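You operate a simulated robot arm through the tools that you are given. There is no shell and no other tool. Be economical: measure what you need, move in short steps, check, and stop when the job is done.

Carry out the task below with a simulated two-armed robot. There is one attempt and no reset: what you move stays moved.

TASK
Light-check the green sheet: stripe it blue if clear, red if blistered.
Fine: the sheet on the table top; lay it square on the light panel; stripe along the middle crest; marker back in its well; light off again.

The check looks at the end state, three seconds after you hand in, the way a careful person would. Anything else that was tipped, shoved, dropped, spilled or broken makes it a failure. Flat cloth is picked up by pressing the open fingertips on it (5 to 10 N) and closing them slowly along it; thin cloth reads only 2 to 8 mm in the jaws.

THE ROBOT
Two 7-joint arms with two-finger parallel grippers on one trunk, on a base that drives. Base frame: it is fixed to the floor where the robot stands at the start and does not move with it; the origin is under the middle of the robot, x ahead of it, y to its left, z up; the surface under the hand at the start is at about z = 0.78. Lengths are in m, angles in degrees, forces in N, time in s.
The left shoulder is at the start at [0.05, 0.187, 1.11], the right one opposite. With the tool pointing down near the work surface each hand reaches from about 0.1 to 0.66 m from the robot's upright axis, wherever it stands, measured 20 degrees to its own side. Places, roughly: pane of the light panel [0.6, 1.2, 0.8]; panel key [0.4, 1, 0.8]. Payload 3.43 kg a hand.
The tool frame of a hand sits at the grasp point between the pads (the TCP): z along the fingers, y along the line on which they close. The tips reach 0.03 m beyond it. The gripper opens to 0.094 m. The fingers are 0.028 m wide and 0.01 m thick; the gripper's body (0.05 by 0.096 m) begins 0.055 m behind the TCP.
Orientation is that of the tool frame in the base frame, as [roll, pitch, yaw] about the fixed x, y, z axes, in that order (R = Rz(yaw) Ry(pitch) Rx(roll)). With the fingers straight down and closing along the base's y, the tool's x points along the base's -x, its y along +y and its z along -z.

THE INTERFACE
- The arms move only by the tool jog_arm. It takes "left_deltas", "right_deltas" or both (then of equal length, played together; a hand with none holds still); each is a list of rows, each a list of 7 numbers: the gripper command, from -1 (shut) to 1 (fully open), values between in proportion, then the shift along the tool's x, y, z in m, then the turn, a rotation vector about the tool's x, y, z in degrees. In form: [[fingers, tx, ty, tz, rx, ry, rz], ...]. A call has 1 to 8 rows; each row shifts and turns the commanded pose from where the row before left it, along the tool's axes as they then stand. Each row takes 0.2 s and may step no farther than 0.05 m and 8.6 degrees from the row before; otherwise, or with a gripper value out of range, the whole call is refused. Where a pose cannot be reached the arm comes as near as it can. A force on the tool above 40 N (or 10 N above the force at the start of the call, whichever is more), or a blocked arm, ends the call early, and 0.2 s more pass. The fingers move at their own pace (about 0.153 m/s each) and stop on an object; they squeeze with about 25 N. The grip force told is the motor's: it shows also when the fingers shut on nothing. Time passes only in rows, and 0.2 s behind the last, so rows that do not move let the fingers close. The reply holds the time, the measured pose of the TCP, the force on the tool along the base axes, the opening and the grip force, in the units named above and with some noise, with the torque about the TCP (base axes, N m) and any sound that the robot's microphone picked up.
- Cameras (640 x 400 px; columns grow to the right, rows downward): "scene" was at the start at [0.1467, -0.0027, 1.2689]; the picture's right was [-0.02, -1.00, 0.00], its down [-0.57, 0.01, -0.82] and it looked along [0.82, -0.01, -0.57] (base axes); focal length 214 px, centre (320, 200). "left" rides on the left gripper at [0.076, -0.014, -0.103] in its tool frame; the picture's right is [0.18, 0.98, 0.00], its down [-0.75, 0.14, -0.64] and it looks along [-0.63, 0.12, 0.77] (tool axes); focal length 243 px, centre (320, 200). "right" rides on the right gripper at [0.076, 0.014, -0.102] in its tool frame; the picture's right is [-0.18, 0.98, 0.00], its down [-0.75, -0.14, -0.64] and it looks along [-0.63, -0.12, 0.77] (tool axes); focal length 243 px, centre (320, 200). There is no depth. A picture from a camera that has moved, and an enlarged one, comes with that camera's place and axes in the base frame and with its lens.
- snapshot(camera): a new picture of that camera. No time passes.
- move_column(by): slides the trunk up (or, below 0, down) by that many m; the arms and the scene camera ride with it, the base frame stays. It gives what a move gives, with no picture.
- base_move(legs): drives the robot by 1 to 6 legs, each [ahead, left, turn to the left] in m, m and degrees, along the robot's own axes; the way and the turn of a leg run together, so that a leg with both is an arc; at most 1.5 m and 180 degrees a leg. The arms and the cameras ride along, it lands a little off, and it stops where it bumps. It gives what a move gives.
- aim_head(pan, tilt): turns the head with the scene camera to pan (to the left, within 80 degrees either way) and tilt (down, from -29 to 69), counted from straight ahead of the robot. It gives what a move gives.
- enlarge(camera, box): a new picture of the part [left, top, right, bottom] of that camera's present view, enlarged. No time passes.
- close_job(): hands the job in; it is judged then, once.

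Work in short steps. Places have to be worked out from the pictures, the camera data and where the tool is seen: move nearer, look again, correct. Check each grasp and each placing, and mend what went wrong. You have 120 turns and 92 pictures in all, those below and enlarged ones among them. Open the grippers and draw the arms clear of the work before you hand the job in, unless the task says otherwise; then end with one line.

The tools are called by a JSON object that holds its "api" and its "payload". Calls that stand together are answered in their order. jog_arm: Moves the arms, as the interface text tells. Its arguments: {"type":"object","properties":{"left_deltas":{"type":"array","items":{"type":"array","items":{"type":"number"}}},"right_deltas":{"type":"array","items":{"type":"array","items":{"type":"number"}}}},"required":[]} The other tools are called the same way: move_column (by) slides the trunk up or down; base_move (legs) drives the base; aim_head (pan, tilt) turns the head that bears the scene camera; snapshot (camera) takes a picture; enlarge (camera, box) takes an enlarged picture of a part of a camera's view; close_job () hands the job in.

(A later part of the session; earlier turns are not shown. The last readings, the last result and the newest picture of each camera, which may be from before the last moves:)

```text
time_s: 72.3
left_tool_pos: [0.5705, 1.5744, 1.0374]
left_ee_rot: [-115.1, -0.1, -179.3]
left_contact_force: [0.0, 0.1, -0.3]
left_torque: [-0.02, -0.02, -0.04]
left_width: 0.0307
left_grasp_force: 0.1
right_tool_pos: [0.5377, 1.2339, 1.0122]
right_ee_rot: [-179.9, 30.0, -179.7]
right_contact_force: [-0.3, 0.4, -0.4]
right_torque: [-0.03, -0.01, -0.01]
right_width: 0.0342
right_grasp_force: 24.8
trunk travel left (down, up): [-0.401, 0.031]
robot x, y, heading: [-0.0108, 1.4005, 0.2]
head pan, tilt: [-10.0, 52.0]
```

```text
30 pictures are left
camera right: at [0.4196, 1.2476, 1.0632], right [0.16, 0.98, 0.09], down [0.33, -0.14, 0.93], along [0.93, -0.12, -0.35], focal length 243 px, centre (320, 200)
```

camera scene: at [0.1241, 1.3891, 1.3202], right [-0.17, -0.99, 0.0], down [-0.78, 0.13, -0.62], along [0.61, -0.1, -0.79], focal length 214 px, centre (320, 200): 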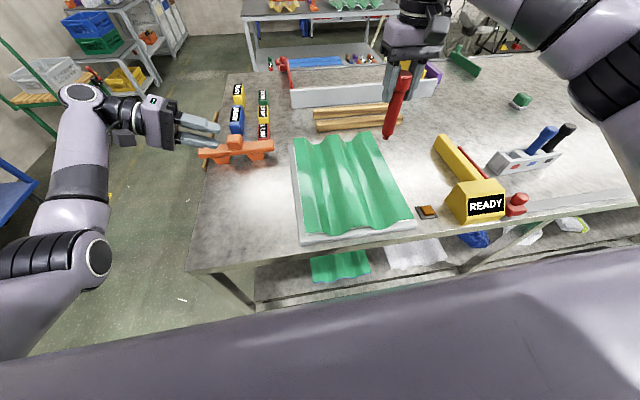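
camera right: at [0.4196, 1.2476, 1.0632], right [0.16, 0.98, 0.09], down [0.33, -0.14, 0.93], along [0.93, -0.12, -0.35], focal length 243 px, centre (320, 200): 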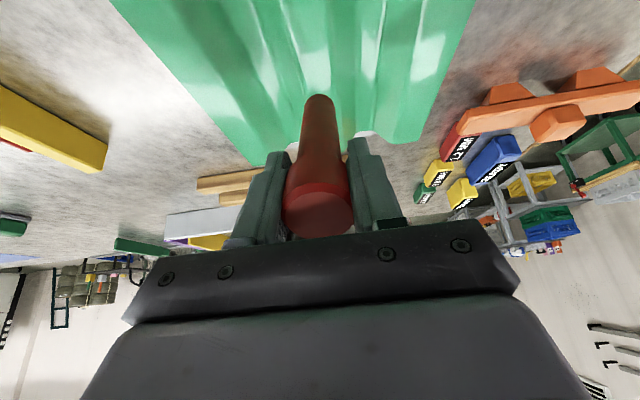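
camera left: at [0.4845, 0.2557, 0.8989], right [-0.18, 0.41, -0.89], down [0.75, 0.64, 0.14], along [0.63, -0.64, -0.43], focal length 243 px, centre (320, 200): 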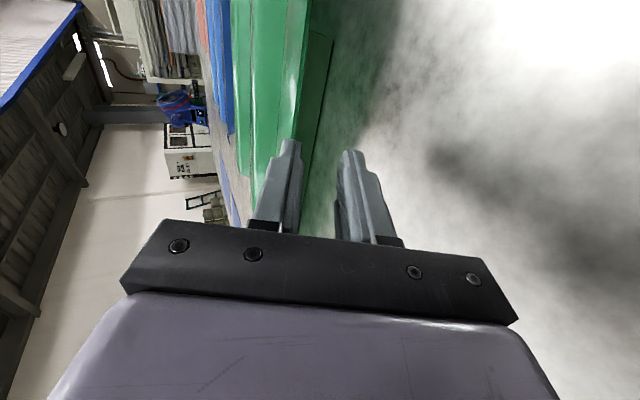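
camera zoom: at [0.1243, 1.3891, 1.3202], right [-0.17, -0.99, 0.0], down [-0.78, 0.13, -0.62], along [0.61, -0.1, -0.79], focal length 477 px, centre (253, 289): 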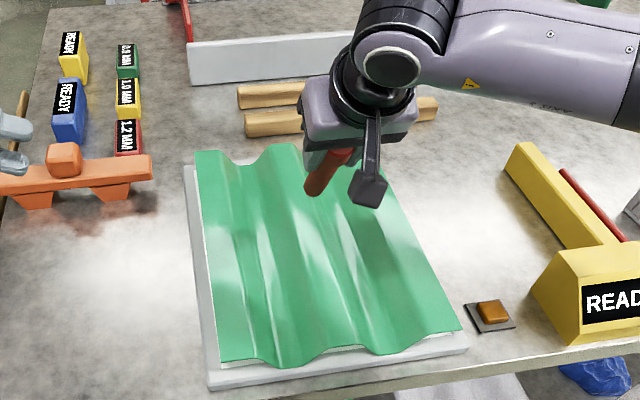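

Tip hovers over the crest at ~(0.60, 1.234, 0.90). Move forward toward the far end to test reach.

{"api": "jog_arm", "payload": {"right_deltas": [[-1, -0.0372, 0, 0.0215, 0, 0, 0], [-1, -0.0372, 0, 0.0215, 0, 0, 0], [-1, -0.0372, 0, 0.0215, 0, 0, 0], [-1, -0.0372, -0.001, 0.0215, 0, 0, 0]]}}

{"api": "enlarge", "payload": {"camera": "scene", "box": [270, 80, 430, 220]}}

```text
time_s: 73.3
left_tool_pos: [0.5712, 1.5783, 1.0356]
left_ee_rot: [-115.0, -0.1, -179.2]
left_contact_force: [0.3, 0.3, -0.3]
left_torque: [-0.01, 0.01, 0.01]
left_width: 0.0311
left_grasp_force: 0.1
right_tool_pos: [0.713, 1.2335, 1.0137]
right_ee_rot: [-179.7, 29.9, -179.5]
right_contact_force: [-0.2, -0.6, 0.2]
right_torque: [-0.03, -0.01, 0.0]
right_width: 0.0343
right_grasp_force: 25.7
trunk travel left (down, up): [-0.401, 0.031]
robot x, y, heading: [-0.0051, 1.4003, 0.4]
head pan, tilt: [-10.0, 52.0]
```

```text
2.86 times, centred on (350, 150) of scene
camera zoom: at [0.1244, 1.3906, 1.3202], right [-0.16, -0.99, 0.0], down [-0.78, 0.13, -0.62], along [0.61, -0.1, -0.79], focal length 613 px, centre (234, 343)
```

zoom: 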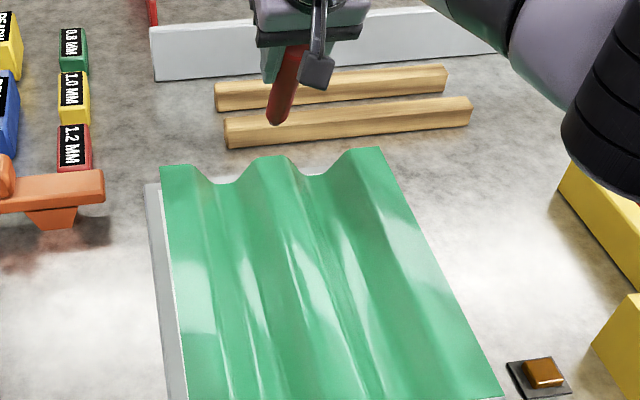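

Reached; tip projects onto the crest centre near the far end (x≈0.778). Lower toward contact.

{"api": "jog_arm", "payload": {"right_deltas": [[-1, 0.018, 0, 0.0195, 0, 0, 0], [-1, 0.013, 0, 0.0225, 0, 0, 0], [-1, 0.0015, 0, 0.0026, 0, 0, 0]]}}

{"api": "jog_arm", "payload": {"right_deltas": [[-1, 0.001, 0, 0.0017, 0, 0, 0], [-1, 0.001, 0, 0.0017, 0, 0, 0]]}}

{"api": "enlarge", "payload": {"camera": "scene", "box": [300, 90, 380, 160]}}

```text
time_s: 74.1
left_tool_pos: [0.5703, 1.5745, 1.0374]
left_ee_rot: [-115.1, 0.0, -179.2]
left_contact_force: [0.4, 0.3, -0.2]
left_torque: [-0.03, 0.0, 0.01]
left_width: 0.0312
left_grasp_force: 0.0
right_tool_pos: [0.7083, 1.2341, 0.9576]
right_ee_rot: [-179.9, 29.9, -179.7]
right_contact_force: [0.0, -0.7, -0.4]
right_torque: [0.0, 0.0, -0.02]
right_width: 0.0341
right_grasp_force: 24.7
trunk travel left (down, up): [-0.401, 0.031]
robot x, y, heading: [-0.0066, 1.405, 0.4]
head pan, tilt: [-10.0, 52.0]
```

```text
time_s: 74.7
left_tool_pos: [0.5703, 1.5756, 1.0365]
left_ee_rot: [-115.1, 0.0, -179.2]
left_contact_force: [0.7, 0.2, -0.2]
left_torque: [0.0, 0.01, -0.02]
left_width: 0.031
left_grasp_force: 0.0
right_tool_pos: [0.7061, 1.2329, 0.9524]
right_ee_rot: [-179.7, 30.1, -179.7]
right_contact_force: [-0.4, 0.1, 0.8]
right_torque: [0.03, 0.02, -0.01]
right_width: 0.0342
right_grasp_force: 25.1
trunk travel left (down, up): [-0.401, 0.031]
robot x, y, heading: [-0.0079, 1.398, 0.5]
head pan, tilt: [-10.0, 52.0]
```

```text
5.71 times, centred on (340, 125) of scene
camera zoom: at [0.1242, 1.3892, 1.3202], right [-0.17, -0.99, 0.0], down [-0.78, 0.13, -0.62], along [0.61, -0.1, -0.79], focal length 1226 px, centre (206, 629)
```

zoom: 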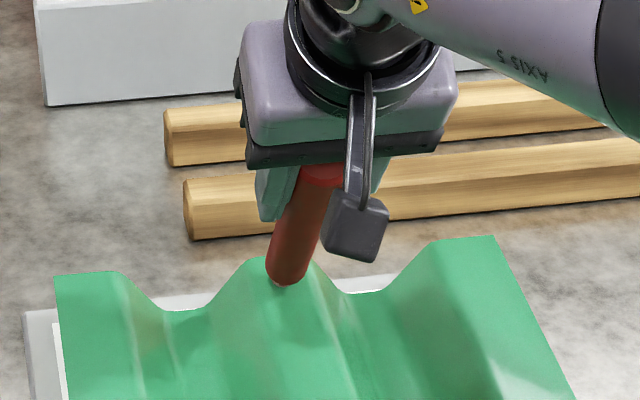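

Tip is right over the crest centre, nearly touching. Continue 2 mm steps.

{"api": "jog_arm", "payload": {"right_deltas": [[-1, 0.001, 0, 0.0017, 0, 0, 0], [-1, 0, 0, 0, 0, 0, 0]]}}

{"api": "jog_arm", "payload": {"right_deltas": [[-1, 0.001, 0, 0.0017, 0, 0, 0], [-1, 0, 0, 0, 0, 0, 0]]}}

{"api": "enlarge", "payload": {"camera": "scene", "box": [300, 90, 380, 160]}}

```text
time_s: 75.3
left_tool_pos: [0.5689, 1.5753, 1.0362]
left_ee_rot: [-115.1, -0.1, -179.1]
left_contact_force: [0.5, 0.4, -0.5]
left_torque: [-0.01, 0.02, 0.0]
left_width: 0.0312
left_grasp_force: 0.1
right_tool_pos: [0.7065, 1.2325, 0.9507]
right_ee_rot: [-179.9, 30.3, -179.7]
right_contact_force: [1.4, -0.5, 5.7]
right_torque: [-0.12, -0.3, -0.09]
right_width: 0.0341
right_grasp_force: 25.7
trunk travel left (down, up): [-0.401, 0.031]
robot x, y, heading: [-0.008, 1.3998, 0.3]
head pan, tilt: [-10.0, 52.0]
```

```text
time_s: 75.9
left_tool_pos: [0.5695, 1.5753, 1.0383]
left_ee_rot: [-115.0, 0.1, -179.2]
left_contact_force: [0.0, 0.5, -0.4]
left_torque: [-0.03, -0.02, 0.03]
left_width: 0.0311
left_grasp_force: 0.1
right_tool_pos: [0.7063, 1.2338, 0.9516]
right_ee_rot: [-179.9, 30.1, -179.6]
right_contact_force: [-2.7, 0.3, 10.7]
right_torque: [0.13, -0.36, 0.06]
right_width: 0.0339
right_grasp_force: 25.4
trunk travel left (down, up): [-0.401, 0.031]
robot x, y, heading: [-0.011, 1.4017, 0.5]
head pan, tilt: [-10.0, 52.0]
```

```text
5.71 times, centred on (340, 125) of scene
camera zoom: at [0.1223, 1.3895, 1.3206], right [-0.17, -0.99, 0.0], down [-0.78, 0.13, -0.62], along [0.61, -0.1, -0.79], focal length 1226 px, centre (206, 629)
```

zoom: 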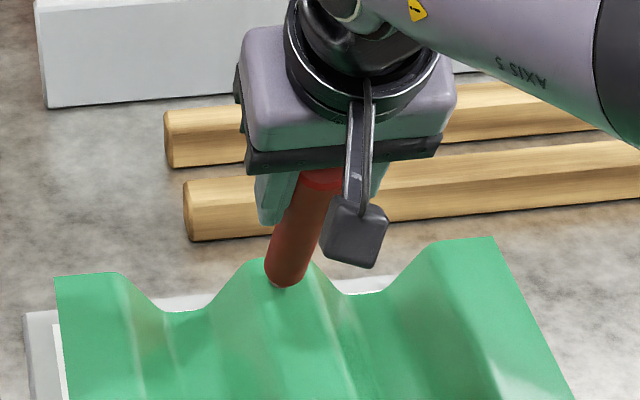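

Contact at ~10 N; ease 2 mm up and draw the first stretch toward the robot along the crest.

{"api": "jog_arm", "payload": {"right_deltas": [[-1, -0.001, 0, -0.0017, 0, 0, 0], [-1, 0.0087, 0.0003, -0.005, 0, 0, 0], [-1, 0.0087, 0.0003, -0.005, 0, 0, 0], [-1, 0.0173, 0.0006, -0.01, 0, 0, 0], [-1, 0.0173, 0.0006, -0.01, 0, 0, 0]]}}

{"api": "enlarge", "payload": {"camera": "scene", "box": [280, 90, 420, 210]}}

```text
time_s: 77.1
left_tool_pos: [0.5694, 1.5733, 1.036]
left_ee_rot: [-115.0, 0.0, -179.3]
left_contact_force: [0.2, -0.9, 0.0]
left_torque: [0.0, -0.02, 0.0]
left_width: 0.031
left_grasp_force: 0.1
right_tool_pos: [0.6463, 1.2333, 0.95]
right_ee_rot: [-179.8, 29.8, -179.8]
right_contact_force: [-0.9, 0.2, 1.1]
right_torque: [-0.01, -0.01, -0.01]
right_width: 0.0341
right_grasp_force: 25.0
trunk travel left (down, up): [-0.401, 0.031]
robot x, y, heading: [-0.0135, 1.3987, 0.6]
head pan, tilt: [-10.0, 52.0]
```

```text
3.33 times, centred on (350, 150) of scene
camera zoom: at [0.1238, 1.3891, 1.3202], right [-0.17, -0.99, 0.0], down [-0.78, 0.13, -0.62], along [0.61, -0.1, -0.79], focal length 715 px, centre (220, 367)
```

zoom: 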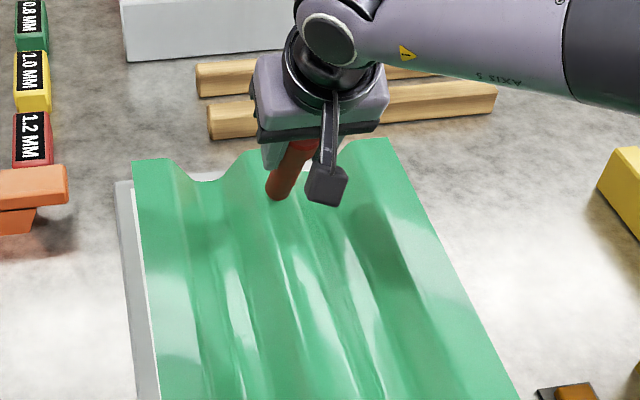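

Force has dropped to ~1 N. Check with the left-hand camera whether the ink shows.

{"api": "snapshot", "payload": {"camera": "left"}}

```text
25 pictures are left
camera left: at [0.4936, 1.6615, 1.094], right [-0.19, 0.41, -0.89], down [0.74, 0.65, 0.14], along [0.64, -0.64, -0.43], focal length 243 px, centre (320, 200)
```

left: 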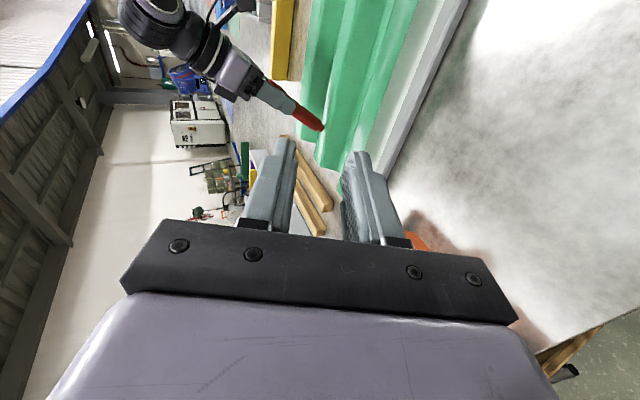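

{"api": "enlarge", "payload": {"camera": "left", "box": [270, 80, 390, 180]}}

```text
4.00 times, centred on (330, 130) of left
camera zoom: at [0.4936, 1.6615, 1.094], right [-0.19, 0.41, -0.89], down [0.74, 0.65, 0.14], along [0.64, -0.64, -0.43], focal length 970 px, centre (280, 480)
```

zoom: 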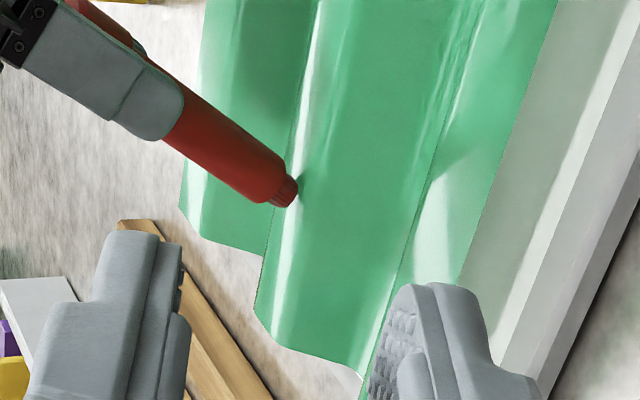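

No ink seen yet; contact was probably lost. Press ~2 mm more and draw a short stretch, then look again.

{"api": "jog_arm", "payload": {"right_deltas": [[-1, 0.0012, 0, 0.0021, 0, 0, 0], [-1, 0, 0, 0, 0, 0, 0]]}}

{"api": "jog_arm", "payload": {"right_deltas": [[-1, 0.0087, 0.0003, -0.005, 0, 0, 0], [-1, 0.0087, 0.0003, -0.005, 0, 0, 0], [-1, 0.0087, 0.0003, -0.005, 0, 0, 0]]}}

{"api": "enlarge", "payload": {"camera": "left", "box": [270, 80, 390, 180]}}

```text
time_s: 77.7
left_tool_pos: [0.5693, 1.5754, 1.0379]
left_ee_rot: [-115.0, 0.1, -179.2]
left_contact_force: [-1.1, 0.2, -0.4]
left_torque: [0.01, 0.02, 0.0]
left_width: 0.031
left_grasp_force: 0.0
right_tool_pos: [0.6474, 1.2339, 0.9487]
right_ee_rot: [-180.0, 30.2, -179.6]
right_contact_force: [-1.3, -0.4, 3.8]
right_torque: [0.02, -0.16, -0.01]
right_width: 0.0337
right_grasp_force: 25.4
trunk travel left (down, up): [-0.401, 0.031]
robot x, y, heading: [-0.0078, 1.4033, 0.4]
head pan, tilt: [-10.0, 52.0]
```

```text
time_s: 78.5
left_tool_pos: [0.5698, 1.5754, 1.0379]
left_ee_rot: [-114.9, 0.0, -179.3]
left_contact_force: [0.0, 0.2, 0.7]
left_torque: [0.03, -0.02, 0.03]
left_width: 0.0312
left_grasp_force: 0.1
right_tool_pos: [0.6189, 1.236, 0.9481]
right_ee_rot: [-179.9, 30.0, -179.7]
right_contact_force: [0.9, -0.5, 6.3]
right_torque: [0.07, -0.39, 0.02]
right_width: 0.0339
right_grasp_force: 25.4
trunk travel left (down, up): [-0.401, 0.031]
robot x, y, heading: [-0.0085, 1.4005, 0.5]
head pan, tilt: [-10.0, 52.0]
```

```text
4.00 times, centred on (330, 130) of left
camera zoom: at [0.4933, 1.6619, 1.0942], right [-0.19, 0.41, -0.89], down [0.74, 0.65, 0.14], along [0.64, -0.64, -0.43], focal length 970 px, centre (280, 480)
```

zoom: 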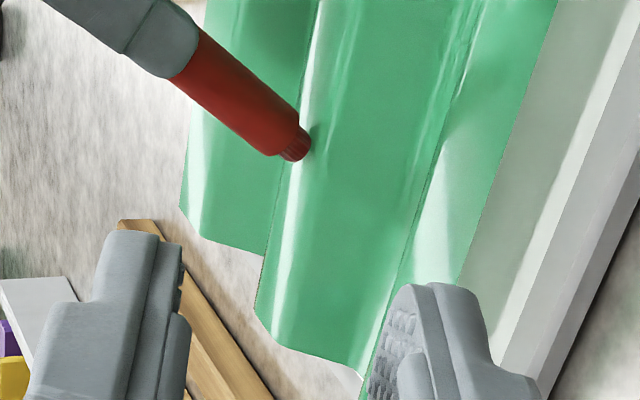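

Still no ink at 6 N; with a 30° tilt the nib's centre may not touch. Lift, set the marker upright, and test at x≈0.62.

{"api": "jog_arm", "payload": {"right_deltas": [[-1, -0.0225, 0, -0.039, 0, 0, 0], [-1, 0, 0, 0, 0, 7.5, 0], [-1, 0, 0, 0, 0, 7.5, 0], [-1, 0, 0, 0, 0, 7.5, 0], [-1, 0, 0, 0, 0, 7.5, 0], [-1, 0, 0.002, 0.018, 0, 0, 0]]}}

{"api": "enlarge", "payload": {"camera": "scene", "box": [280, 80, 420, 200]}}

```text
time_s: 79.9
left_tool_pos: [0.5704, 1.5746, 1.0366]
left_ee_rot: [-115.1, 0.0, -179.3]
left_contact_force: [0.2, 0.5, -0.1]
left_torque: [0.01, 0.02, -0.02]
left_width: 0.0312
left_grasp_force: 0.1
right_tool_pos: [0.6177, 1.2378, 0.9749]
right_ee_rot: [-179.9, -0.1, -179.6]
right_contact_force: [0.4, 0.3, -0.8]
right_torque: [0.01, -0.01, -0.02]
right_width: 0.0338
right_grasp_force: 25.6
trunk travel left (down, up): [-0.401, 0.031]
robot x, y, heading: [-0.0114, 1.4037, 0.6]
head pan, tilt: [-10.0, 52.0]
```

```text
3.33 times, centred on (350, 140) of scene
camera zoom: at [0.1243, 1.3889, 1.3202], right [-0.17, -0.99, 0.0], down [-0.78, 0.13, -0.62], along [0.61, -0.1, -0.79], focal length 715 px, centre (220, 400)
```

zoom: 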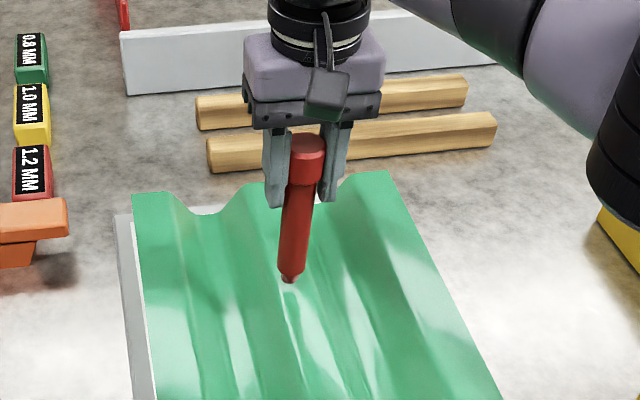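

Upright now with the nib clearly pointing down. Lower to contact and draw 5 cm.

{"api": "jog_arm", "payload": {"right_deltas": [[-1, 0, 0, 0.004, 0, 0, 0], [-1, 0, 0, 0.003, 0, 0, 0]]}}

{"api": "jog_arm", "payload": {"right_deltas": [[-1, 0, 0, 0.002, 0, 0, 0], [-1, 0, 0, 0, 0, 0, 0]]}}

{"api": "jog_arm", "payload": {"right_deltas": [[-1, 0, 0, 0.001, 0, 0, 0], [-1, 0, 0, 0, 0, 0, 0]]}}

```text
time_s: 80.5
left_tool_pos: [0.5699, 1.5753, 1.037]
left_ee_rot: [-114.9, 0.0, -179.3]
left_contact_force: [-0.3, 0.3, -0.6]
left_torque: [0.0, 0.0, -0.01]
left_width: 0.031
left_grasp_force: 0.0
right_tool_pos: [0.6169, 1.2387, 0.9678]
right_ee_rot: [-179.9, -0.1, -179.8]
right_contact_force: [0.2, 0.6, -0.4]
right_torque: [-0.02, 0.01, 0.01]
right_width: 0.0339
right_grasp_force: 25.3
trunk travel left (down, up): [-0.401, 0.031]
robot x, y, heading: [-0.0092, 1.4057, 0.6]
head pan, tilt: [-10.0, 52.0]
```

```text
time_s: 81.1
left_tool_pos: [0.5696, 1.5747, 1.0367]
left_ee_rot: [-115.1, -0.1, -179.2]
left_contact_force: [-0.2, 0.0, 0.6]
left_torque: [0.02, -0.02, 0.0]
left_width: 0.0312
left_grasp_force: 0.0
right_tool_pos: [0.6169, 1.2383, 0.967]
right_ee_rot: [-179.9, 0.0, -179.7]
right_contact_force: [-1.3, -1.0, -0.2]
right_torque: [0.02, 0.01, 0.0]
right_width: 0.0337
right_grasp_force: 25.0
trunk travel left (down, up): [-0.401, 0.031]
robot x, y, heading: [-0.0111, 1.406, 0.8]
head pan, tilt: [-10.0, 52.0]
```

```text
time_s: 81.7
left_tool_pos: [0.5701, 1.5751, 1.0379]
left_ee_rot: [-115.2, -0.1, -179.3]
left_contact_force: [0.6, -0.3, 0.0]
left_torque: [0.03, 0.01, 0.02]
left_width: 0.0309
left_grasp_force: 0.1
right_tool_pos: [0.6164, 1.2385, 0.9659]
right_ee_rot: [-179.9, 0.0, -179.8]
right_contact_force: [0.2, 0.1, -0.5]
right_torque: [-0.02, 0.0, 0.01]
right_width: 0.0337
right_grasp_force: 25.6
trunk travel left (down, up): [-0.401, 0.031]
robot x, y, heading: [-0.0095, 1.3984, 0.7]
head pan, tilt: [-10.0, 52.0]
```

Not touching yet; continue down.

{"api": "jog_arm", "payload": {"right_deltas": [[-1, 0, 0, 0.002, 0, 0, 0], [-1, 0, 0, 0, 0, 0, 0]]}}

{"api": "jog_arm", "payload": {"right_deltas": [[-1, 0, 0, 0.002, 0, 0, 0], [-1, 0, 0, 0, 0, 0, 0]]}}

```text
time_s: 82.3
left_tool_pos: [0.5701, 1.5763, 1.0369]
left_ee_rot: [-115.2, 0.1, -179.3]
left_contact_force: [0.8, 0.2, -0.5]
left_torque: [-0.03, 0.01, -0.03]
left_width: 0.0309
left_grasp_force: 0.0
right_tool_pos: [0.617, 1.2381, 0.964]
right_ee_rot: [-179.9, 0.0, -179.8]
right_contact_force: [0.8, 0.3, -0.4]
right_torque: [0.01, -0.02, -0.01]
right_width: 0.0336
right_grasp_force: 25.0
trunk travel left (down, up): [-0.401, 0.031]
robot x, y, heading: [-0.0121, 1.3983, 0.6]
head pan, tilt: [-10.0, 52.0]
```

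```text
time_s: 82.9
left_tool_pos: [0.5696, 1.5745, 1.0367]
left_ee_rot: [-115.0, 0.1, -179.2]
left_contact_force: [0.0, 0.1, -0.5]
left_torque: [0.02, 0.01, 0.0]
left_width: 0.031
left_grasp_force: 0.0
right_tool_pos: [0.6164, 1.239, 0.9628]
right_ee_rot: [-180.0, 0.1, -179.9]
right_contact_force: [-1.9, -0.4, 11.3]
right_torque: [-0.12, 0.16, 0.03]
right_width: 0.0335
right_grasp_force: 25.1
trunk travel left (down, up): [-0.401, 0.031]
robot x, y, heading: [-0.0127, 1.4042, 0.4]
head pan, tilt: [-10.0, 52.0]
```

Contact at TCP z≈0.963. Ease 0.5 mm and draw 4 cm toward the robot, then look.

{"api": "jog_arm", "payload": {"right_deltas": [[-1, 0, 0, -0.0005, 0, 0, 0], [-1, 0.01, 0.0003, 0, 0, 0, 0], [-1, 0.01, 0.0003, 0, 0, 0, 0], [-1, 0.01, 0.0003, 0, 0, 0, 0], [-1, 0.01, 0.0003, 0, 0, 0, 0]]}}

{"api": "enlarge", "payload": {"camera": "scene", "box": [280, 80, 420, 200]}}

{"api": "enlarge", "payload": {"camera": "left", "box": [270, 60, 390, 160]}}

```text
time_s: 84.1
left_tool_pos: [0.5679, 1.5747, 1.0377]
left_ee_rot: [-115.0, 0.1, -179.2]
left_contact_force: [-0.9, 0.2, 0.1]
left_torque: [0.03, -0.02, -0.01]
left_width: 0.031
left_grasp_force: 0.0
right_tool_pos: [0.5761, 1.2392, 0.9627]
right_ee_rot: [-179.8, 0.0, -179.8]
right_contact_force: [2.5, -0.2, 10.2]
right_torque: [-0.13, -0.33, -0.01]
right_width: 0.0336
right_grasp_force: 25.2
trunk travel left (down, up): [-0.401, 0.031]
robot x, y, heading: [-0.0067, 1.4008, 0.9]
head pan, tilt: [-10.0, 52.0]
```

```text
3.33 times, centred on (350, 140) of scene
camera zoom: at [0.1233, 1.3894, 1.3204], right [-0.17, -0.99, 0.0], down [-0.78, 0.13, -0.62], along [0.61, -0.1, -0.79], focal length 715 px, centre (220, 400)
```

zoom: 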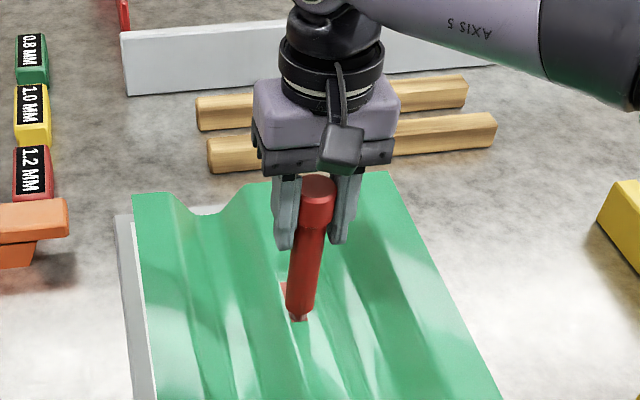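

```text
4.00 times, centred on (330, 110) of left
camera zoom: at [0.4931, 1.6618, 1.0944], right [-0.19, 0.41, -0.89], down [0.74, 0.65, 0.14], along [0.64, -0.64, -0.43], focal length 970 px, centre (280, 560)
```

zoom: 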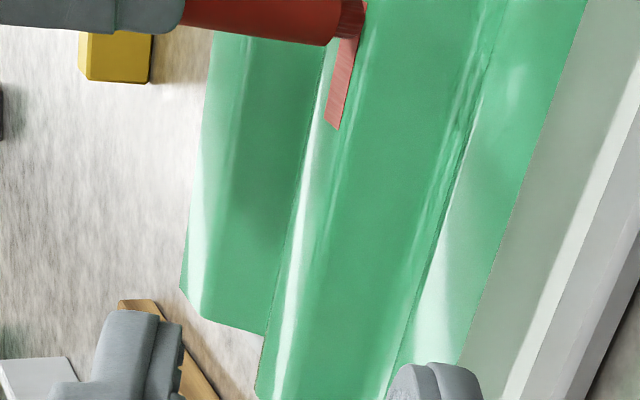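

Upright works: a red stripe appears on the crest. Continue toward the near end.

{"api": "jog_arm", "payload": {"right_deltas": [[-1, 0.015, 0.0004, -0.0003, 0, 0, 0], [-1, 0.015, 0.0004, 0, 0, 0, 0], [-1, 0.015, 0.0004, 0, 0, 0, 0], [-1, 0.015, 0.0004, 0, 0, 0, 0], [-1, 0.015, 0.0004, 0, 0, 0, 0]]}}

{"api": "enlarge", "payload": {"camera": "scene", "box": [280, 100, 420, 240]}}

```text
time_s: 85.3
left_tool_pos: [0.5696, 1.5754, 1.0369]
left_ee_rot: [-115.0, 0.0, -179.2]
left_contact_force: [0.1, 1.0, -0.1]
left_torque: [-0.03, 0.01, 0.02]
left_width: 0.031
left_grasp_force: 0.1
right_tool_pos: [0.501, 1.2415, 0.9618]
right_ee_rot: [-179.8, -0.1, -179.7]
right_contact_force: [0.1, -0.6, 5.8]
right_torque: [-0.09, -0.06, 0.02]
right_width: 0.0338
right_grasp_force: 25.7
trunk travel left (down, up): [-0.401, 0.031]
robot x, y, heading: [-0.0081, 1.4049, 0.3]
head pan, tilt: [-10.0, 52.0]
```

```text
2.86 times, centred on (350, 170) of scene
camera zoom: at [0.1236, 1.3892, 1.3202], right [-0.17, -0.99, 0.0], down [-0.78, 0.13, -0.62], along [0.61, -0.1, -0.79], focal length 613 px, centre (234, 286)
```

zoom: 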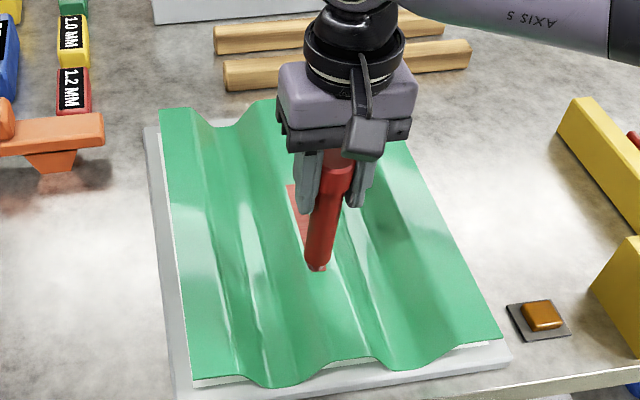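

Stripe follows the crest. Finish to x≈0.41 near the front edge.

{"api": "jog_arm", "payload": {"right_deltas": [[-1, 0.015, 0.0001, 0, 0, 0, 0], [-1, 0.015, 0.0001, 0, 0, 0, 0], [-1, 0.015, 0.0001, 0, 0, 0, 0], [-1, 0.015, 0.0001, 0, 0, 0, 0], [-1, 0.015, 0.0001, 0, 0, 0, 0], [-1, 0.012, 0, 0, 0, 0, 0]]}}

{"api": "jog_arm", "payload": {"right_deltas": [[-1, 0, 0, -0.03, 0, 0, 0], [-1, -0.03, 0, -0.03, 0, 0, 0], [-1, -0.04, 0, 0, 0, 0, 0], [-1, -0.045, 0, 0, 0, 0, 0], [-1, -0.045, 0, 0, 0, 0, 0], [-1, -0.045, 0, 0, 0, 0, 0]]}}

{"api": "enlarge", "payload": {"camera": "scene", "box": [270, 90, 430, 250]}}

```text
time_s: 86.7
left_tool_pos: [0.57, 1.5756, 1.0375]
left_ee_rot: [-115.1, 0.0, -179.2]
left_contact_force: [0.2, 0.0, -0.2]
left_torque: [0.01, -0.02, 0.01]
left_width: 0.031
left_grasp_force: 0.0
right_tool_pos: [0.4154, 1.242, 0.9619]
right_ee_rot: [-179.9, 0.2, -179.8]
right_contact_force: [1.7, -0.2, 8.7]
right_torque: [0.07, -0.19, -0.01]
right_width: 0.0332
right_grasp_force: 25.3
trunk travel left (down, up): [-0.401, 0.031]
robot x, y, heading: [-0.0084, 1.4021, 0.4]
head pan, tilt: [-10.0, 52.0]
```

```text
time_s: 88.1
left_tool_pos: [0.5713, 1.577, 1.0365]
left_ee_rot: [-115.0, 0.0, -179.1]
left_contact_force: [-0.3, 1.0, 0.2]
left_torque: [-0.02, 0.01, 0.02]
left_width: 0.031
left_grasp_force: 0.0
right_tool_pos: [0.6192, 1.2442, 1.0254]
right_ee_rot: [-179.6, 0.2, -179.6]
right_contact_force: [0.7, -1.3, -0.7]
right_torque: [0.06, 0.05, 0.02]
right_width: 0.0332
right_grasp_force: 25.0
trunk travel left (down, up): [-0.401, 0.031]
robot x, y, heading: [-0.0079, 1.3999, 0.3]
head pan, tilt: [-10.0, 52.0]
```

```text
2.50 times, centred on (350, 170) of scene
camera zoom: at [0.1242, 1.3917, 1.3202], right [-0.16, -0.99, 0.0], down [-0.78, 0.13, -0.62], along [0.61, -0.1, -0.79], focal length 536 px, centre (245, 275)
```

zoom: 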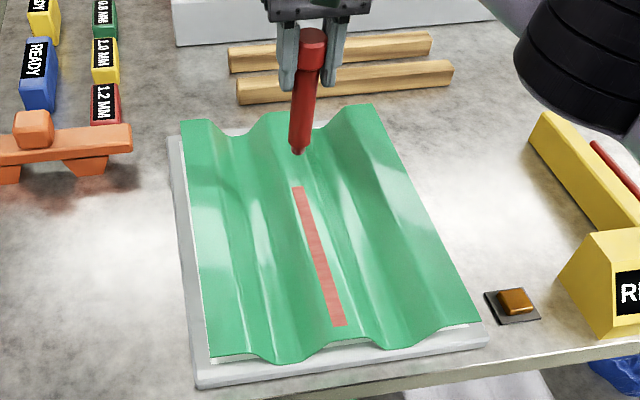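

Clean stripe on the near half. Now test how far forward the upright hand reaches for the far half.

{"api": "jog_arm", "payload": {"right_deltas": [[-1, -0.035, -0.0023, 0, 0, 0, 0], [-1, -0.035, -0.0023, 0, 0, 0, 0], [-1, -0.035, -0.0023, 0, 0, 0, 0], [-1, -0.035, -0.0023, 0, 0, 0, 0]]}}

```text
time_s: 89.1
left_tool_pos: [0.5702, 1.5751, 1.0361]
left_ee_rot: [-115.0, 0.0, -179.2]
left_contact_force: [-0.3, 0.7, 0.3]
left_torque: [0.02, -0.03, 0.01]
left_width: 0.0308
left_grasp_force: 0.1
right_tool_pos: [0.6226, 1.2354, 1.0214]
right_ee_rot: [-180.0, -0.1, -179.8]
right_contact_force: [0.4, 0.5, -1.0]
right_torque: [-0.02, -0.01, 0.01]
right_width: 0.0338
right_grasp_force: 25.2
right hand out of reach, approached as far as the arm can: row 1, 2, 3, 4
trunk travel left (down, up): [-0.401, 0.031]
robot x, y, heading: [-0.0091, 1.403, 0.3]
head pan, tilt: [-10.0, 52.0]
```

Upright limit is x≈0.623. Try a moderate 15° tilt to gain reach.

{"api": "jog_arm", "payload": {"right_deltas": [[-1, 0, 0, 0, 0, -7.5, 0], [-1, 0, 0, 0, 0, -7.5, 0], [-1, 0, 0, 0, 0, 0, 0]]}}

{"api": "aim_head", "payload": {"pan": 0, "tilt": 69}}

{"api": "snapshot", "payload": {"camera": "scene"}}

```text
time_s: 89.9
left_tool_pos: [0.5709, 1.5746, 1.0363]
left_ee_rot: [-115.0, 0.0, -179.2]
left_contact_force: [-0.1, 0.3, -0.3]
left_torque: [0.0, 0.0, -0.01]
left_width: 0.0311
left_grasp_force: 0.0
right_tool_pos: [0.6208, 1.2349, 1.0217]
right_ee_rot: [180.0, 15.0, -179.8]
right_contact_force: [0.1, 0.3, 0.9]
right_torque: [0.02, 0.0, -0.01]
right_width: 0.0336
right_grasp_force: 25.1
trunk travel left (down, up): [-0.401, 0.031]
robot x, y, heading: [-0.0115, 1.4016, 0.5]
head pan, tilt: [-10.0, 52.0]
```

```text
time_s: 90.7
left_tool_pos: [0.5705, 1.5751, 1.0363]
left_ee_rot: [-115.1, 0.0, -179.3]
left_contact_force: [-0.9, -0.5, 1.0]
left_torque: [0.01, 0.01, 0.01]
left_width: 0.0313
left_grasp_force: 0.0
right_tool_pos: [0.623, 1.2352, 1.0207]
right_ee_rot: [-179.9, 15.0, -179.6]
right_contact_force: [-0.4, 0.6, -0.6]
right_torque: [0.02, 0.01, 0.02]
right_width: 0.0338
right_grasp_force: 25.1
trunk travel left (down, up): [-0.401, 0.031]
robot x, y, heading: [-0.0077, 1.4023, 0.3]
head pan, tilt: [0.0, 68.8]
```

```text
17 pictures are left
camera scene: at [0.106, 1.4021, 1.301], right [0.01, -1.0, 0.0], down [-0.93, -0.01, -0.36], along [0.36, 0.0, -0.93], focal length 214 px, centre (320, 200)
```

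scene: 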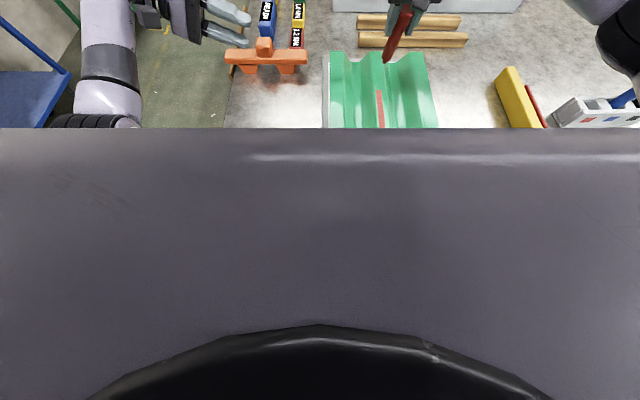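

The commanded pose was clamped, fine. Advance at 15° tilt to find its reach.

{"api": "jog_arm", "payload": {"right_deltas": [[-1, -0.029, 0, 0.0078, 0, 0, 0], [-1, -0.0193, 0, 0.0052, 0, 0, 0], [-1, -0.0193, 0, 0.0052, 0, 0, 0], [-1, -0.0193, 0, 0.0052, 0, 0, 0], [-1, -0.0193, 0, 0.0052, 0, 0, 0]]}}

{"api": "aim_head", "payload": {"pan": -10, "tilt": 52}}

```text
time_s: 91.9
left_tool_pos: [0.5694, 1.5745, 1.0369]
left_ee_rot: [-115.1, 0.0, -179.2]
left_contact_force: [-0.2, 0.2, -1.2]
left_torque: [-0.02, -0.02, -0.01]
left_width: 0.0312
left_grasp_force: 0.0
right_tool_pos: [0.6739, 1.2311, 1.016]
right_ee_rot: [-179.8, 15.1, -179.7]
right_contact_force: [-0.4, 0.3, -0.8]
right_torque: [-0.03, 0.01, 0.0]
right_width: 0.0334
right_grasp_force: 25.0
right hand out of reach, approached as far as the arm can: row 3, 4, 5
trunk travel left (down, up): [-0.401, 0.031]
robot x, y, heading: [-0.0105, 1.3997, 0.6]
head pan, tilt: [0.0, 68.8]
```

```text
time_s: 92.7
left_tool_pos: [0.5698, 1.5752, 1.0368]
left_ee_rot: [-115.2, 0.1, -179.3]
left_contact_force: [0.9, -0.2, -0.3]
left_torque: [0.01, 0.01, -0.03]
left_width: 0.0309
left_grasp_force: 0.1
right_tool_pos: [0.6732, 1.2312, 1.0167]
right_ee_rot: [-179.9, 15.0, -179.7]
right_contact_force: [0.2, 0.3, -0.8]
right_torque: [0.03, 0.01, -0.01]
right_width: 0.0333
right_grasp_force: 25.1
trunk travel left (down, up): [-0.401, 0.031]
robot x, y, heading: [-0.0067, 1.4032, 0.4]
head pan, tilt: [-10.0, 52.0]
```

TCP 0.674 (tip ≈0.707) at 15°. Lower here toward the crest.

{"api": "jog_arm", "payload": {"right_deltas": [[-1, 0.009, 0.002, 0.024, 0, 0, 0], [-1, 0.007, 0.002, 0.024, 0, 0, 0], [-1, 0.0008, 0, 0.003, 0, 0, 0]]}}

{"api": "jog_arm", "payload": {"right_deltas": [[-1, 0.0008, 0, 0.003, 0, 0, 0], [-1, 0.0005, 0, 0.002, 0, 0, 0]]}}

```text
time_s: 93.5
left_tool_pos: [0.5717, 1.5753, 1.037]
left_ee_rot: [-115.1, -0.1, -179.2]
left_contact_force: [0.3, 0.1, 0.3]
left_torque: [-0.02, 0.03, 0.01]
left_width: 0.0309
left_grasp_force: 0.0
right_tool_pos: [0.6717, 1.232, 0.9635]
right_ee_rot: [-180.0, 15.0, -179.7]
right_contact_force: [0.8, -0.5, -0.9]
right_torque: [-0.03, 0.03, 0.02]
right_width: 0.0334
right_grasp_force: 25.2
trunk travel left (down, up): [-0.401, 0.031]
robot x, y, heading: [-0.0072, 1.4004, 0.6]
head pan, tilt: [-10.0, 52.0]
```

```text
time_s: 94.1
left_tool_pos: [0.57, 1.575, 1.0363]
left_ee_rot: [-115.2, 0.0, -179.3]
left_contact_force: [-0.4, -0.8, -0.7]
left_torque: [0.0, 0.04, -0.02]
left_width: 0.031
left_grasp_force: 0.1
right_tool_pos: [0.6727, 1.2344, 0.9588]
right_ee_rot: [-179.8, 15.0, -179.7]
right_contact_force: [-0.2, 0.1, -0.6]
right_torque: [-0.01, 0.02, -0.01]
right_width: 0.0334
right_grasp_force: 24.9
trunk travel left (down, up): [-0.401, 0.031]
robot x, y, heading: [-0.0072, 1.3961, 0.4]
head pan, tilt: [-10.0, 52.0]
```

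{"api": "jog_arm", "payload": {"right_deltas": [[-1, 0.0004, 0, 0.0015, 0, 0, 0], [-1, 0, 0, 0, 0, 0, 0]]}}

{"api": "jog_arm", "payload": {"right_deltas": [[-1, 0.0004, 0, 0.0015, 0, 0, 0], [-1, 0, 0, 0, 0, 0, 0]]}}

```text
time_s: 94.7
left_tool_pos: [0.5695, 1.5755, 1.0377]
left_ee_rot: [-115.0, -0.1, -179.2]
left_contact_force: [0.3, 0.6, 0.4]
left_torque: [-0.01, -0.03, 0.0]
left_width: 0.031
left_grasp_force: 0.0
right_tool_pos: [0.672, 1.234, 0.9581]
right_ee_rot: [-179.9, 15.2, -179.7]
right_contact_force: [1.1, -1.8, 7.0]
right_torque: [-0.18, -0.31, -0.02]
right_width: 0.0334
right_grasp_force: 25.1
trunk travel left (down, up): [-0.401, 0.031]
robot x, y, heading: [-0.0073, 1.4008, 0.5]
head pan, tilt: [-10.0, 52.0]
```

```text
time_s: 95.3
left_tool_pos: [0.5682, 1.5756, 1.0375]
left_ee_rot: [-115.0, 0.1, -179.0]
left_contact_force: [-0.3, -0.2, 0.5]
left_torque: [0.05, 0.01, 0.0]
left_width: 0.0311
left_grasp_force: 0.0
right_tool_pos: [0.6722, 1.2336, 0.9581]
right_ee_rot: [-179.8, 15.2, -179.6]
right_contact_force: [-0.3, -0.6, 13.6]
right_torque: [-0.06, -0.43, 0.0]
right_width: 0.0335
right_grasp_force: 25.1
trunk travel left (down, up): [-0.401, 0.031]
robot x, y, heading: [-0.0074, 1.4034, 0.6]
head pan, tilt: [-10.0, 52.0]
```

Contact at ~13 N. Ease 0.7 mm and draw 3 cm, then check for ink.

{"api": "jog_arm", "payload": {"right_deltas": [[-1, -0.0002, 0, -0.0007, 0, 0, 0], [-1, 0.0097, 0.0004, -0.0026, 0, 0, 0], [-1, 0.0097, 0.0004, -0.0026, 0, 0, 0], [-1, 0.0097, 0.0004, -0.0026, 0, 0, 0]]}}

{"api": "enlarge", "payload": {"camera": "left", "box": [270, 60, 390, 160]}}

```text
time_s: 96.3
left_tool_pos: [0.5693, 1.575, 1.0379]
left_ee_rot: [-114.9, -0.1, -179.2]
left_contact_force: [0.1, -0.8, -0.2]
left_torque: [0.02, 0.01, 0.01]
left_width: 0.0309
left_grasp_force: 0.0
right_tool_pos: [0.6424, 1.2361, 0.9563]
right_ee_rot: [-179.8, 15.0, -179.7]
right_contact_force: [2.6, 0.1, 9.4]
right_torque: [-0.11, -0.59, -0.03]
right_width: 0.0331
right_grasp_force: 24.8
trunk travel left (down, up): [-0.401, 0.031]
robot x, y, heading: [-0.0107, 1.403, 0.1]
head pan, tilt: [-10.0, 52.0]
```

```text
4.00 times, centred on (330, 110) of left
camera zoom: at [0.4931, 1.6617, 1.0944], right [-0.19, 0.41, -0.89], down [0.74, 0.65, 0.14], along [0.64, -0.64, -0.43], focal length 970 px, centre (280, 560)
```

zoom: 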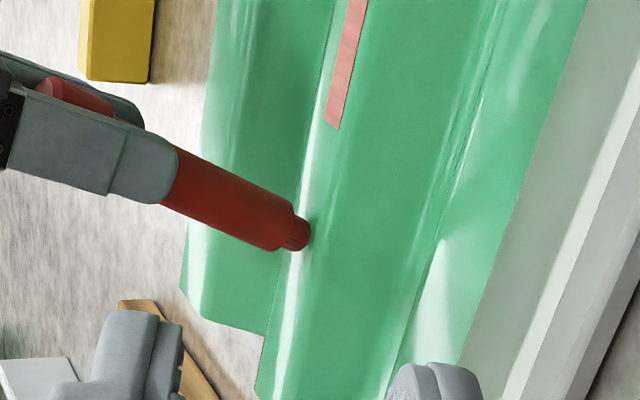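

No ink at 15°; the marker must be near upright, so I need the base closer. Lift, return upright, and edge the base ahead 4 cm, watching for a bump.

{"api": "jog_arm", "payload": {"right_deltas": [[-1, -0.0116, 0, -0.0435, 0, 0, 0], [-1, 0.02, 0, -0.02, 0, 7.5, 0], [-1, 0.02, 0, 0, 0, 7.5, 0]]}}

{"api": "base_move", "payload": {"legs": [[0.04, 0, 0]]}}

```text
time_s: 97.1
left_tool_pos: [0.5715, 1.5758, 1.0379]
left_ee_rot: [-114.9, 0.0, -179.2]
left_contact_force: [-0.2, 0.1, 0.7]
left_torque: [0.0, 0.01, 0.01]
left_width: 0.0311
left_grasp_force: 0.0
right_tool_pos: [0.5948, 1.2358, 1.0152]
right_ee_rot: [-179.8, -0.1, -179.7]
right_contact_force: [1.1, -0.4, -1.2]
right_torque: [0.02, -0.05, 0.02]
right_width: 0.0333
right_grasp_force: 24.8
trunk travel left (down, up): [-0.401, 0.031]
robot x, y, heading: [-0.0113, 1.4027, 0.7]
head pan, tilt: [-10.0, 52.0]
```

```text
time_s: 98.0
left_tool_pos: [0.6124, 1.5761, 1.0359]
left_ee_rot: [-115.1, -0.1, -179.2]
left_contact_force: [-0.4, 0.5, -0.1]
left_torque: [-0.02, 0.02, -0.03]
left_width: 0.0312
left_grasp_force: 0.0
right_tool_pos: [0.634, 1.2343, 1.014]
right_ee_rot: [-179.9, -0.1, -179.9]
right_contact_force: [0.5, -0.5, -0.5]
right_torque: [-0.01, 0.0, 0.02]
right_width: 0.0333
right_grasp_force: 24.8
trunk travel left (down, up): [-0.401, 0.031]
robot x, y, heading: [0.0366, 1.4049, 0.5]
head pan, tilt: [-10.0, 52.0]
```

No bump. Another 4 cm.

{"api": "base_move", "payload": {"legs": [[0.04, 0, 0]]}}

{"api": "snapshot", "payload": {"camera": "scene"}}

```text
time_s: 98.9
left_tool_pos: [0.6297, 1.5758, 1.0395]
left_ee_rot: [-115.0, 0.3, -179.2]
left_contact_force: [-0.5, 1.1, -0.5]
left_torque: [0.01, -0.02, 0.03]
left_width: 0.031
left_grasp_force: 0.1
right_tool_pos: [0.6546, 1.2352, 1.0163]
right_ee_rot: [-179.8, 0.0, -179.8]
right_contact_force: [0.0, 0.9, -0.7]
right_torque: [-0.02, -0.03, -0.01]
right_width: 0.0331
right_grasp_force: 25.4
trunk travel left (down, up): [-0.401, 0.031]
robot x, y, heading: [0.0504, 1.4054, 0.2]
head pan, tilt: [-10.0, 52.0]
stopped in leg 1: the robot was blocked; the commanded pose is now the measured one
```

```text
15 pictures are left
camera scene: at [0.1836, 1.3896, 1.3204], right [-0.17, -0.99, 0.0], down [-0.78, 0.13, -0.62], along [0.61, -0.1, -0.79], focal length 214 px, centre (320, 200)
```

scene: 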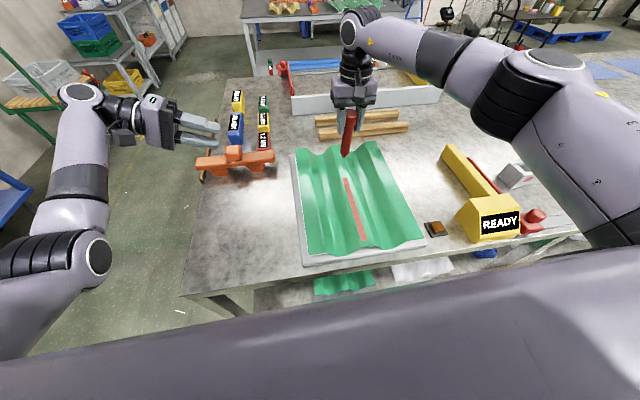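

Blocked at x≈0.05 (base at the table), nothing disturbed. Back off 5 mm, then extend the upright hand to its new limit.

{"api": "base_move", "payload": {"legs": [[-0.005, 0, 0]]}}

{"api": "jog_arm", "payload": {"right_deltas": [[-1, -0.02, 0, 0, 0, 0, 0], [-1, -0.01, 0, 0, 0, -3.5, 0], [-1, -0.02, 0, 0, 0, -3.5, 0], [-1, -0.02, 0, 0, 0, 0, 0], [-1, -0.02, 0, 0, 0, 0, 0]]}}

```text
time_s: 99.6
left_tool_pos: [0.626, 1.5756, 1.0386]
left_ee_rot: [-115.0, 0.2, -179.2]
left_contact_force: [-0.2, -0.1, 0.6]
left_torque: [0.05, 0.04, 0.03]
left_width: 0.0309
left_grasp_force: 0.1
right_tool_pos: [0.6517, 1.2344, 1.0151]
right_ee_rot: [-179.8, 0.1, -179.8]
right_contact_force: [-0.4, 0.3, -0.3]
right_torque: [-0.01, 0.02, 0.01]
right_width: 0.0333
right_grasp_force: 25.2
trunk travel left (down, up): [-0.401, 0.031]
robot x, y, heading: [0.0491, 1.4052, 0.3]
head pan, tilt: [-10.0, 52.0]
```

```text
time_s: 100.8
left_tool_pos: [0.6272, 1.5754, 1.0384]
left_ee_rot: [-115.0, 0.2, -179.2]
left_contact_force: [-0.7, 0.3, 0.1]
left_torque: [-0.02, -0.05, 0.01]
left_width: 0.031
left_grasp_force: 0.0
right_tool_pos: [0.7025, 1.2324, 1.0188]
right_ee_rot: [-179.8, 7.0, -179.8]
right_contact_force: [0.8, 0.8, -0.5]
right_torque: [0.02, -0.01, 0.0]
right_width: 0.0333
right_grasp_force: 25.0
right hand out of reach, approached as far as the arm can: row 4, 5
trunk travel left (down, up): [-0.401, 0.031]
robot x, y, heading: [0.0466, 1.403, 0.6]
head pan, tilt: [-10.0, 52.0]
```

At 7° the tip is at x≈0.718. Descend there to contact.

{"api": "jog_arm", "payload": {"right_deltas": [[-1, 0.003, 0.0015, 0.0248, 0, 0, 0], [-1, 0.003, 0.0015, 0.0248, 0, 0, 0], [-1, 0.0003, 0, 0.002, 0, 0, 0]]}}

{"api": "jog_arm", "payload": {"right_deltas": [[-1, 0.0003, 0, 0.002, 0, 0, 0], [-1, 0, 0, 0, 0, 0, 0]]}}

{"api": "jog_arm", "payload": {"right_deltas": [[-1, 0.0003, 0, 0.002, 0, 0, 0], [-1, 0, 0, 0, 0, 0, 0]]}}

```text
time_s: 101.6
left_tool_pos: [0.6271, 1.5759, 1.0373]
left_ee_rot: [-115.0, 0.1, -179.2]
left_contact_force: [0.6, 0.6, -0.2]
left_torque: [0.0, -0.01, -0.05]
left_width: 0.0309
left_grasp_force: 0.0
right_tool_pos: [0.702, 1.2381, 0.9666]
right_ee_rot: [-180.0, 7.1, -179.7]
right_contact_force: [0.5, -0.1, -0.5]
right_torque: [-0.03, 0.0, 0.01]
right_width: 0.0333
right_grasp_force: 24.7
trunk travel left (down, up): [-0.401, 0.031]
robot x, y, heading: [0.0451, 1.4047, 0.3]
head pan, tilt: [-10.0, 52.0]
```

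```text
time_s: 102.2
left_tool_pos: [0.6272, 1.5745, 1.0375]
left_ee_rot: [-115.0, 0.3, -179.2]
left_contact_force: [-0.6, -0.1, -0.1]
left_torque: [0.03, -0.01, 0.04]
left_width: 0.031
left_grasp_force: 0.0
right_tool_pos: [0.7032, 1.237, 0.9651]
right_ee_rot: [-179.9, 6.9, -179.8]
right_contact_force: [-0.4, 0.2, -0.7]
right_torque: [0.0, -0.01, -0.02]
right_width: 0.0332
right_grasp_force: 25.5
trunk travel left (down, up): [-0.401, 0.031]
robot x, y, heading: [0.0434, 1.4053, 0.3]
head pan, tilt: [-10.0, 52.0]
```

```text
time_s: 102.8
left_tool_pos: [0.6274, 1.5744, 1.0381]
left_ee_rot: [-115.0, 0.2, -179.2]
left_contact_force: [-0.4, -0.1, -0.5]
left_torque: [0.0, -0.05, 0.02]
left_width: 0.0311
left_grasp_force: 0.1
right_tool_pos: [0.7025, 1.2361, 0.9625]
right_ee_rot: [-179.9, 7.2, -179.8]
right_contact_force: [-0.9, 1.1, -0.6]
right_torque: [-0.01, -0.01, 0.02]
right_width: 0.0333
right_grasp_force: 24.9
trunk travel left (down, up): [-0.401, 0.031]
robot x, y, heading: [0.046, 1.4048, 0.3]
head pan, tilt: [-10.0, 52.0]
```

{"api": "jog_arm", "payload": {"right_deltas": [[-1, 0.0002, -0.0005, 0.0015, 0, 0, 0], [-1, 0, 0, 0, 0, 0, 0]]}}

{"api": "enlarge", "payload": {"camera": "scene", "box": [290, 110, 410, 260]}}

```text
time_s: 103.4
left_tool_pos: [0.6261, 1.5749, 1.038]
left_ee_rot: [-115.0, 0.1, -179.3]
left_contact_force: [0.4, -0.6, -0.7]
left_torque: [-0.05, -0.04, -0.03]
left_width: 0.0309
left_grasp_force: 0.1
right_tool_pos: [0.703, 1.2357, 0.9612]
right_ee_rot: [-179.9, 7.1, -179.7]
right_contact_force: [-0.2, 0.3, -0.7]
right_torque: [0.0, 0.0, 0.01]
right_width: 0.0334
right_grasp_force: 24.9
trunk travel left (down, up): [-0.401, 0.031]
robot x, y, heading: [0.048, 1.4023, 0.5]
head pan, tilt: [-10.0, 52.0]
```

```text
2.67 times, centred on (350, 185) of scene
camera zoom: at [0.18, 1.3895, 1.3202], right [-0.17, -0.99, 0.0], down [-0.78, 0.13, -0.62], along [0.61, -0.1, -0.79], focal length 572 px, centre (240, 240)
```

zoom: 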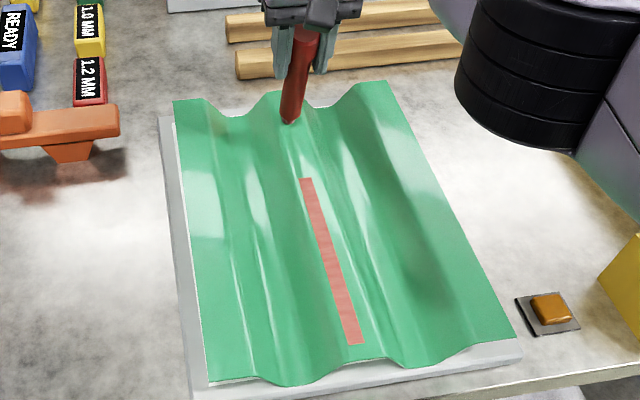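

Tip lies exactly on the stripe's extension. Lower the last mm to contact.

{"api": "jog_arm", "payload": {"right_deltas": [[-1, 0.0001, 0, 0.001, 0, 0, 0], [-1, 0, 0, 0, 0, 0, 0]]}}

{"api": "jog_arm", "payload": {"right_deltas": [[-1, 0.0001, 0, 0.001, 0, 0, 0], [-1, 0, 0, 0, 0, 0, 0]]}}

```text
time_s: 104.0
left_tool_pos: [0.6249, 1.5758, 1.0385]
left_ee_rot: [-115.0, 0.2, -179.1]
left_contact_force: [-0.3, 0.0, 0.0]
left_torque: [-0.02, 0.0, -0.05]
left_width: 0.031
left_grasp_force: 0.0
right_tool_pos: [0.7008, 1.2366, 0.96]
right_ee_rot: [-179.9, 6.9, -179.4]
right_contact_force: [1.9, 0.4, 5.9]
right_torque: [-0.05, -0.37, 0.03]
right_width: 0.0332
right_grasp_force: 24.9
right hand out of reach, approached as far as the arm can: row 1
trunk travel left (down, up): [-0.401, 0.031]
robot x, y, heading: [0.0503, 1.4042, 0.4]
head pan, tilt: [-10.0, 52.0]
```

```text
time_s: 104.6
left_tool_pos: [0.6256, 1.575, 1.0385]
left_ee_rot: [-115.1, 0.2, -179.3]
left_contact_force: [0.1, -0.1, 0.2]
left_torque: [0.02, -0.01, 0.03]
left_width: 0.031
left_grasp_force: 0.0
right_tool_pos: [0.701, 1.2328, 0.961]
right_ee_rot: [-179.9, 6.9, -179.7]
right_contact_force: [-1.6, 0.4, 5.9]
right_torque: [0.21, -0.01, 0.04]
right_width: 0.0335
right_grasp_force: 25.2
trunk travel left (down, up): [-0.401, 0.031]
robot x, y, heading: [0.0479, 1.4027, 0.4]
head pan, tilt: [-10.0, 52.0]
```

Contact ~6 N. Draw back 3 cm and check ink.

{"api": "jog_arm", "payload": {"right_deltas": [[-1, 0.0099, 0.0004, -0.0012, 0, 0, 0], [-1, 0.0099, 0.0004, -0.0012, 0, 0, 0], [-1, 0.0099, 0.0004, -0.0012, 0, 0, 0]]}}

{"api": "enlarge", "payload": {"camera": "left", "box": [230, 40, 370, 160]}}

```text
time_s: 105.4
left_tool_pos: [0.6265, 1.5754, 1.038]
left_ee_rot: [-115.0, 0.3, -179.2]
left_contact_force: [0.7, -0.3, 0.4]
left_torque: [-0.01, 0.01, 0.01]
left_width: 0.0309
left_grasp_force: 0.0
right_tool_pos: [0.6732, 1.2352, 0.9596]
right_ee_rot: [-179.8, 7.2, -179.9]
right_contact_force: [1.6, -0.8, 5.3]
right_torque: [-0.09, -0.33, -0.03]
right_width: 0.0335
right_grasp_force: 25.0
trunk travel left (down, up): [-0.401, 0.031]
robot x, y, heading: [0.0472, 1.4074, 0.2]
head pan, tilt: [-10.0, 52.0]
```

```text
3.33 times, centred on (300, 100) of left
camera zoom: at [0.5497, 1.6617, 1.0951], right [-0.19, 0.41, -0.89], down [0.74, 0.65, 0.15], along [0.64, -0.64, -0.43], focal length 809 px, centre (387, 533)
```

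zoom: 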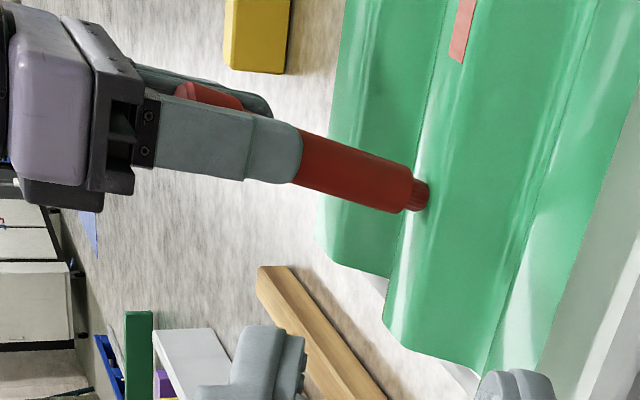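

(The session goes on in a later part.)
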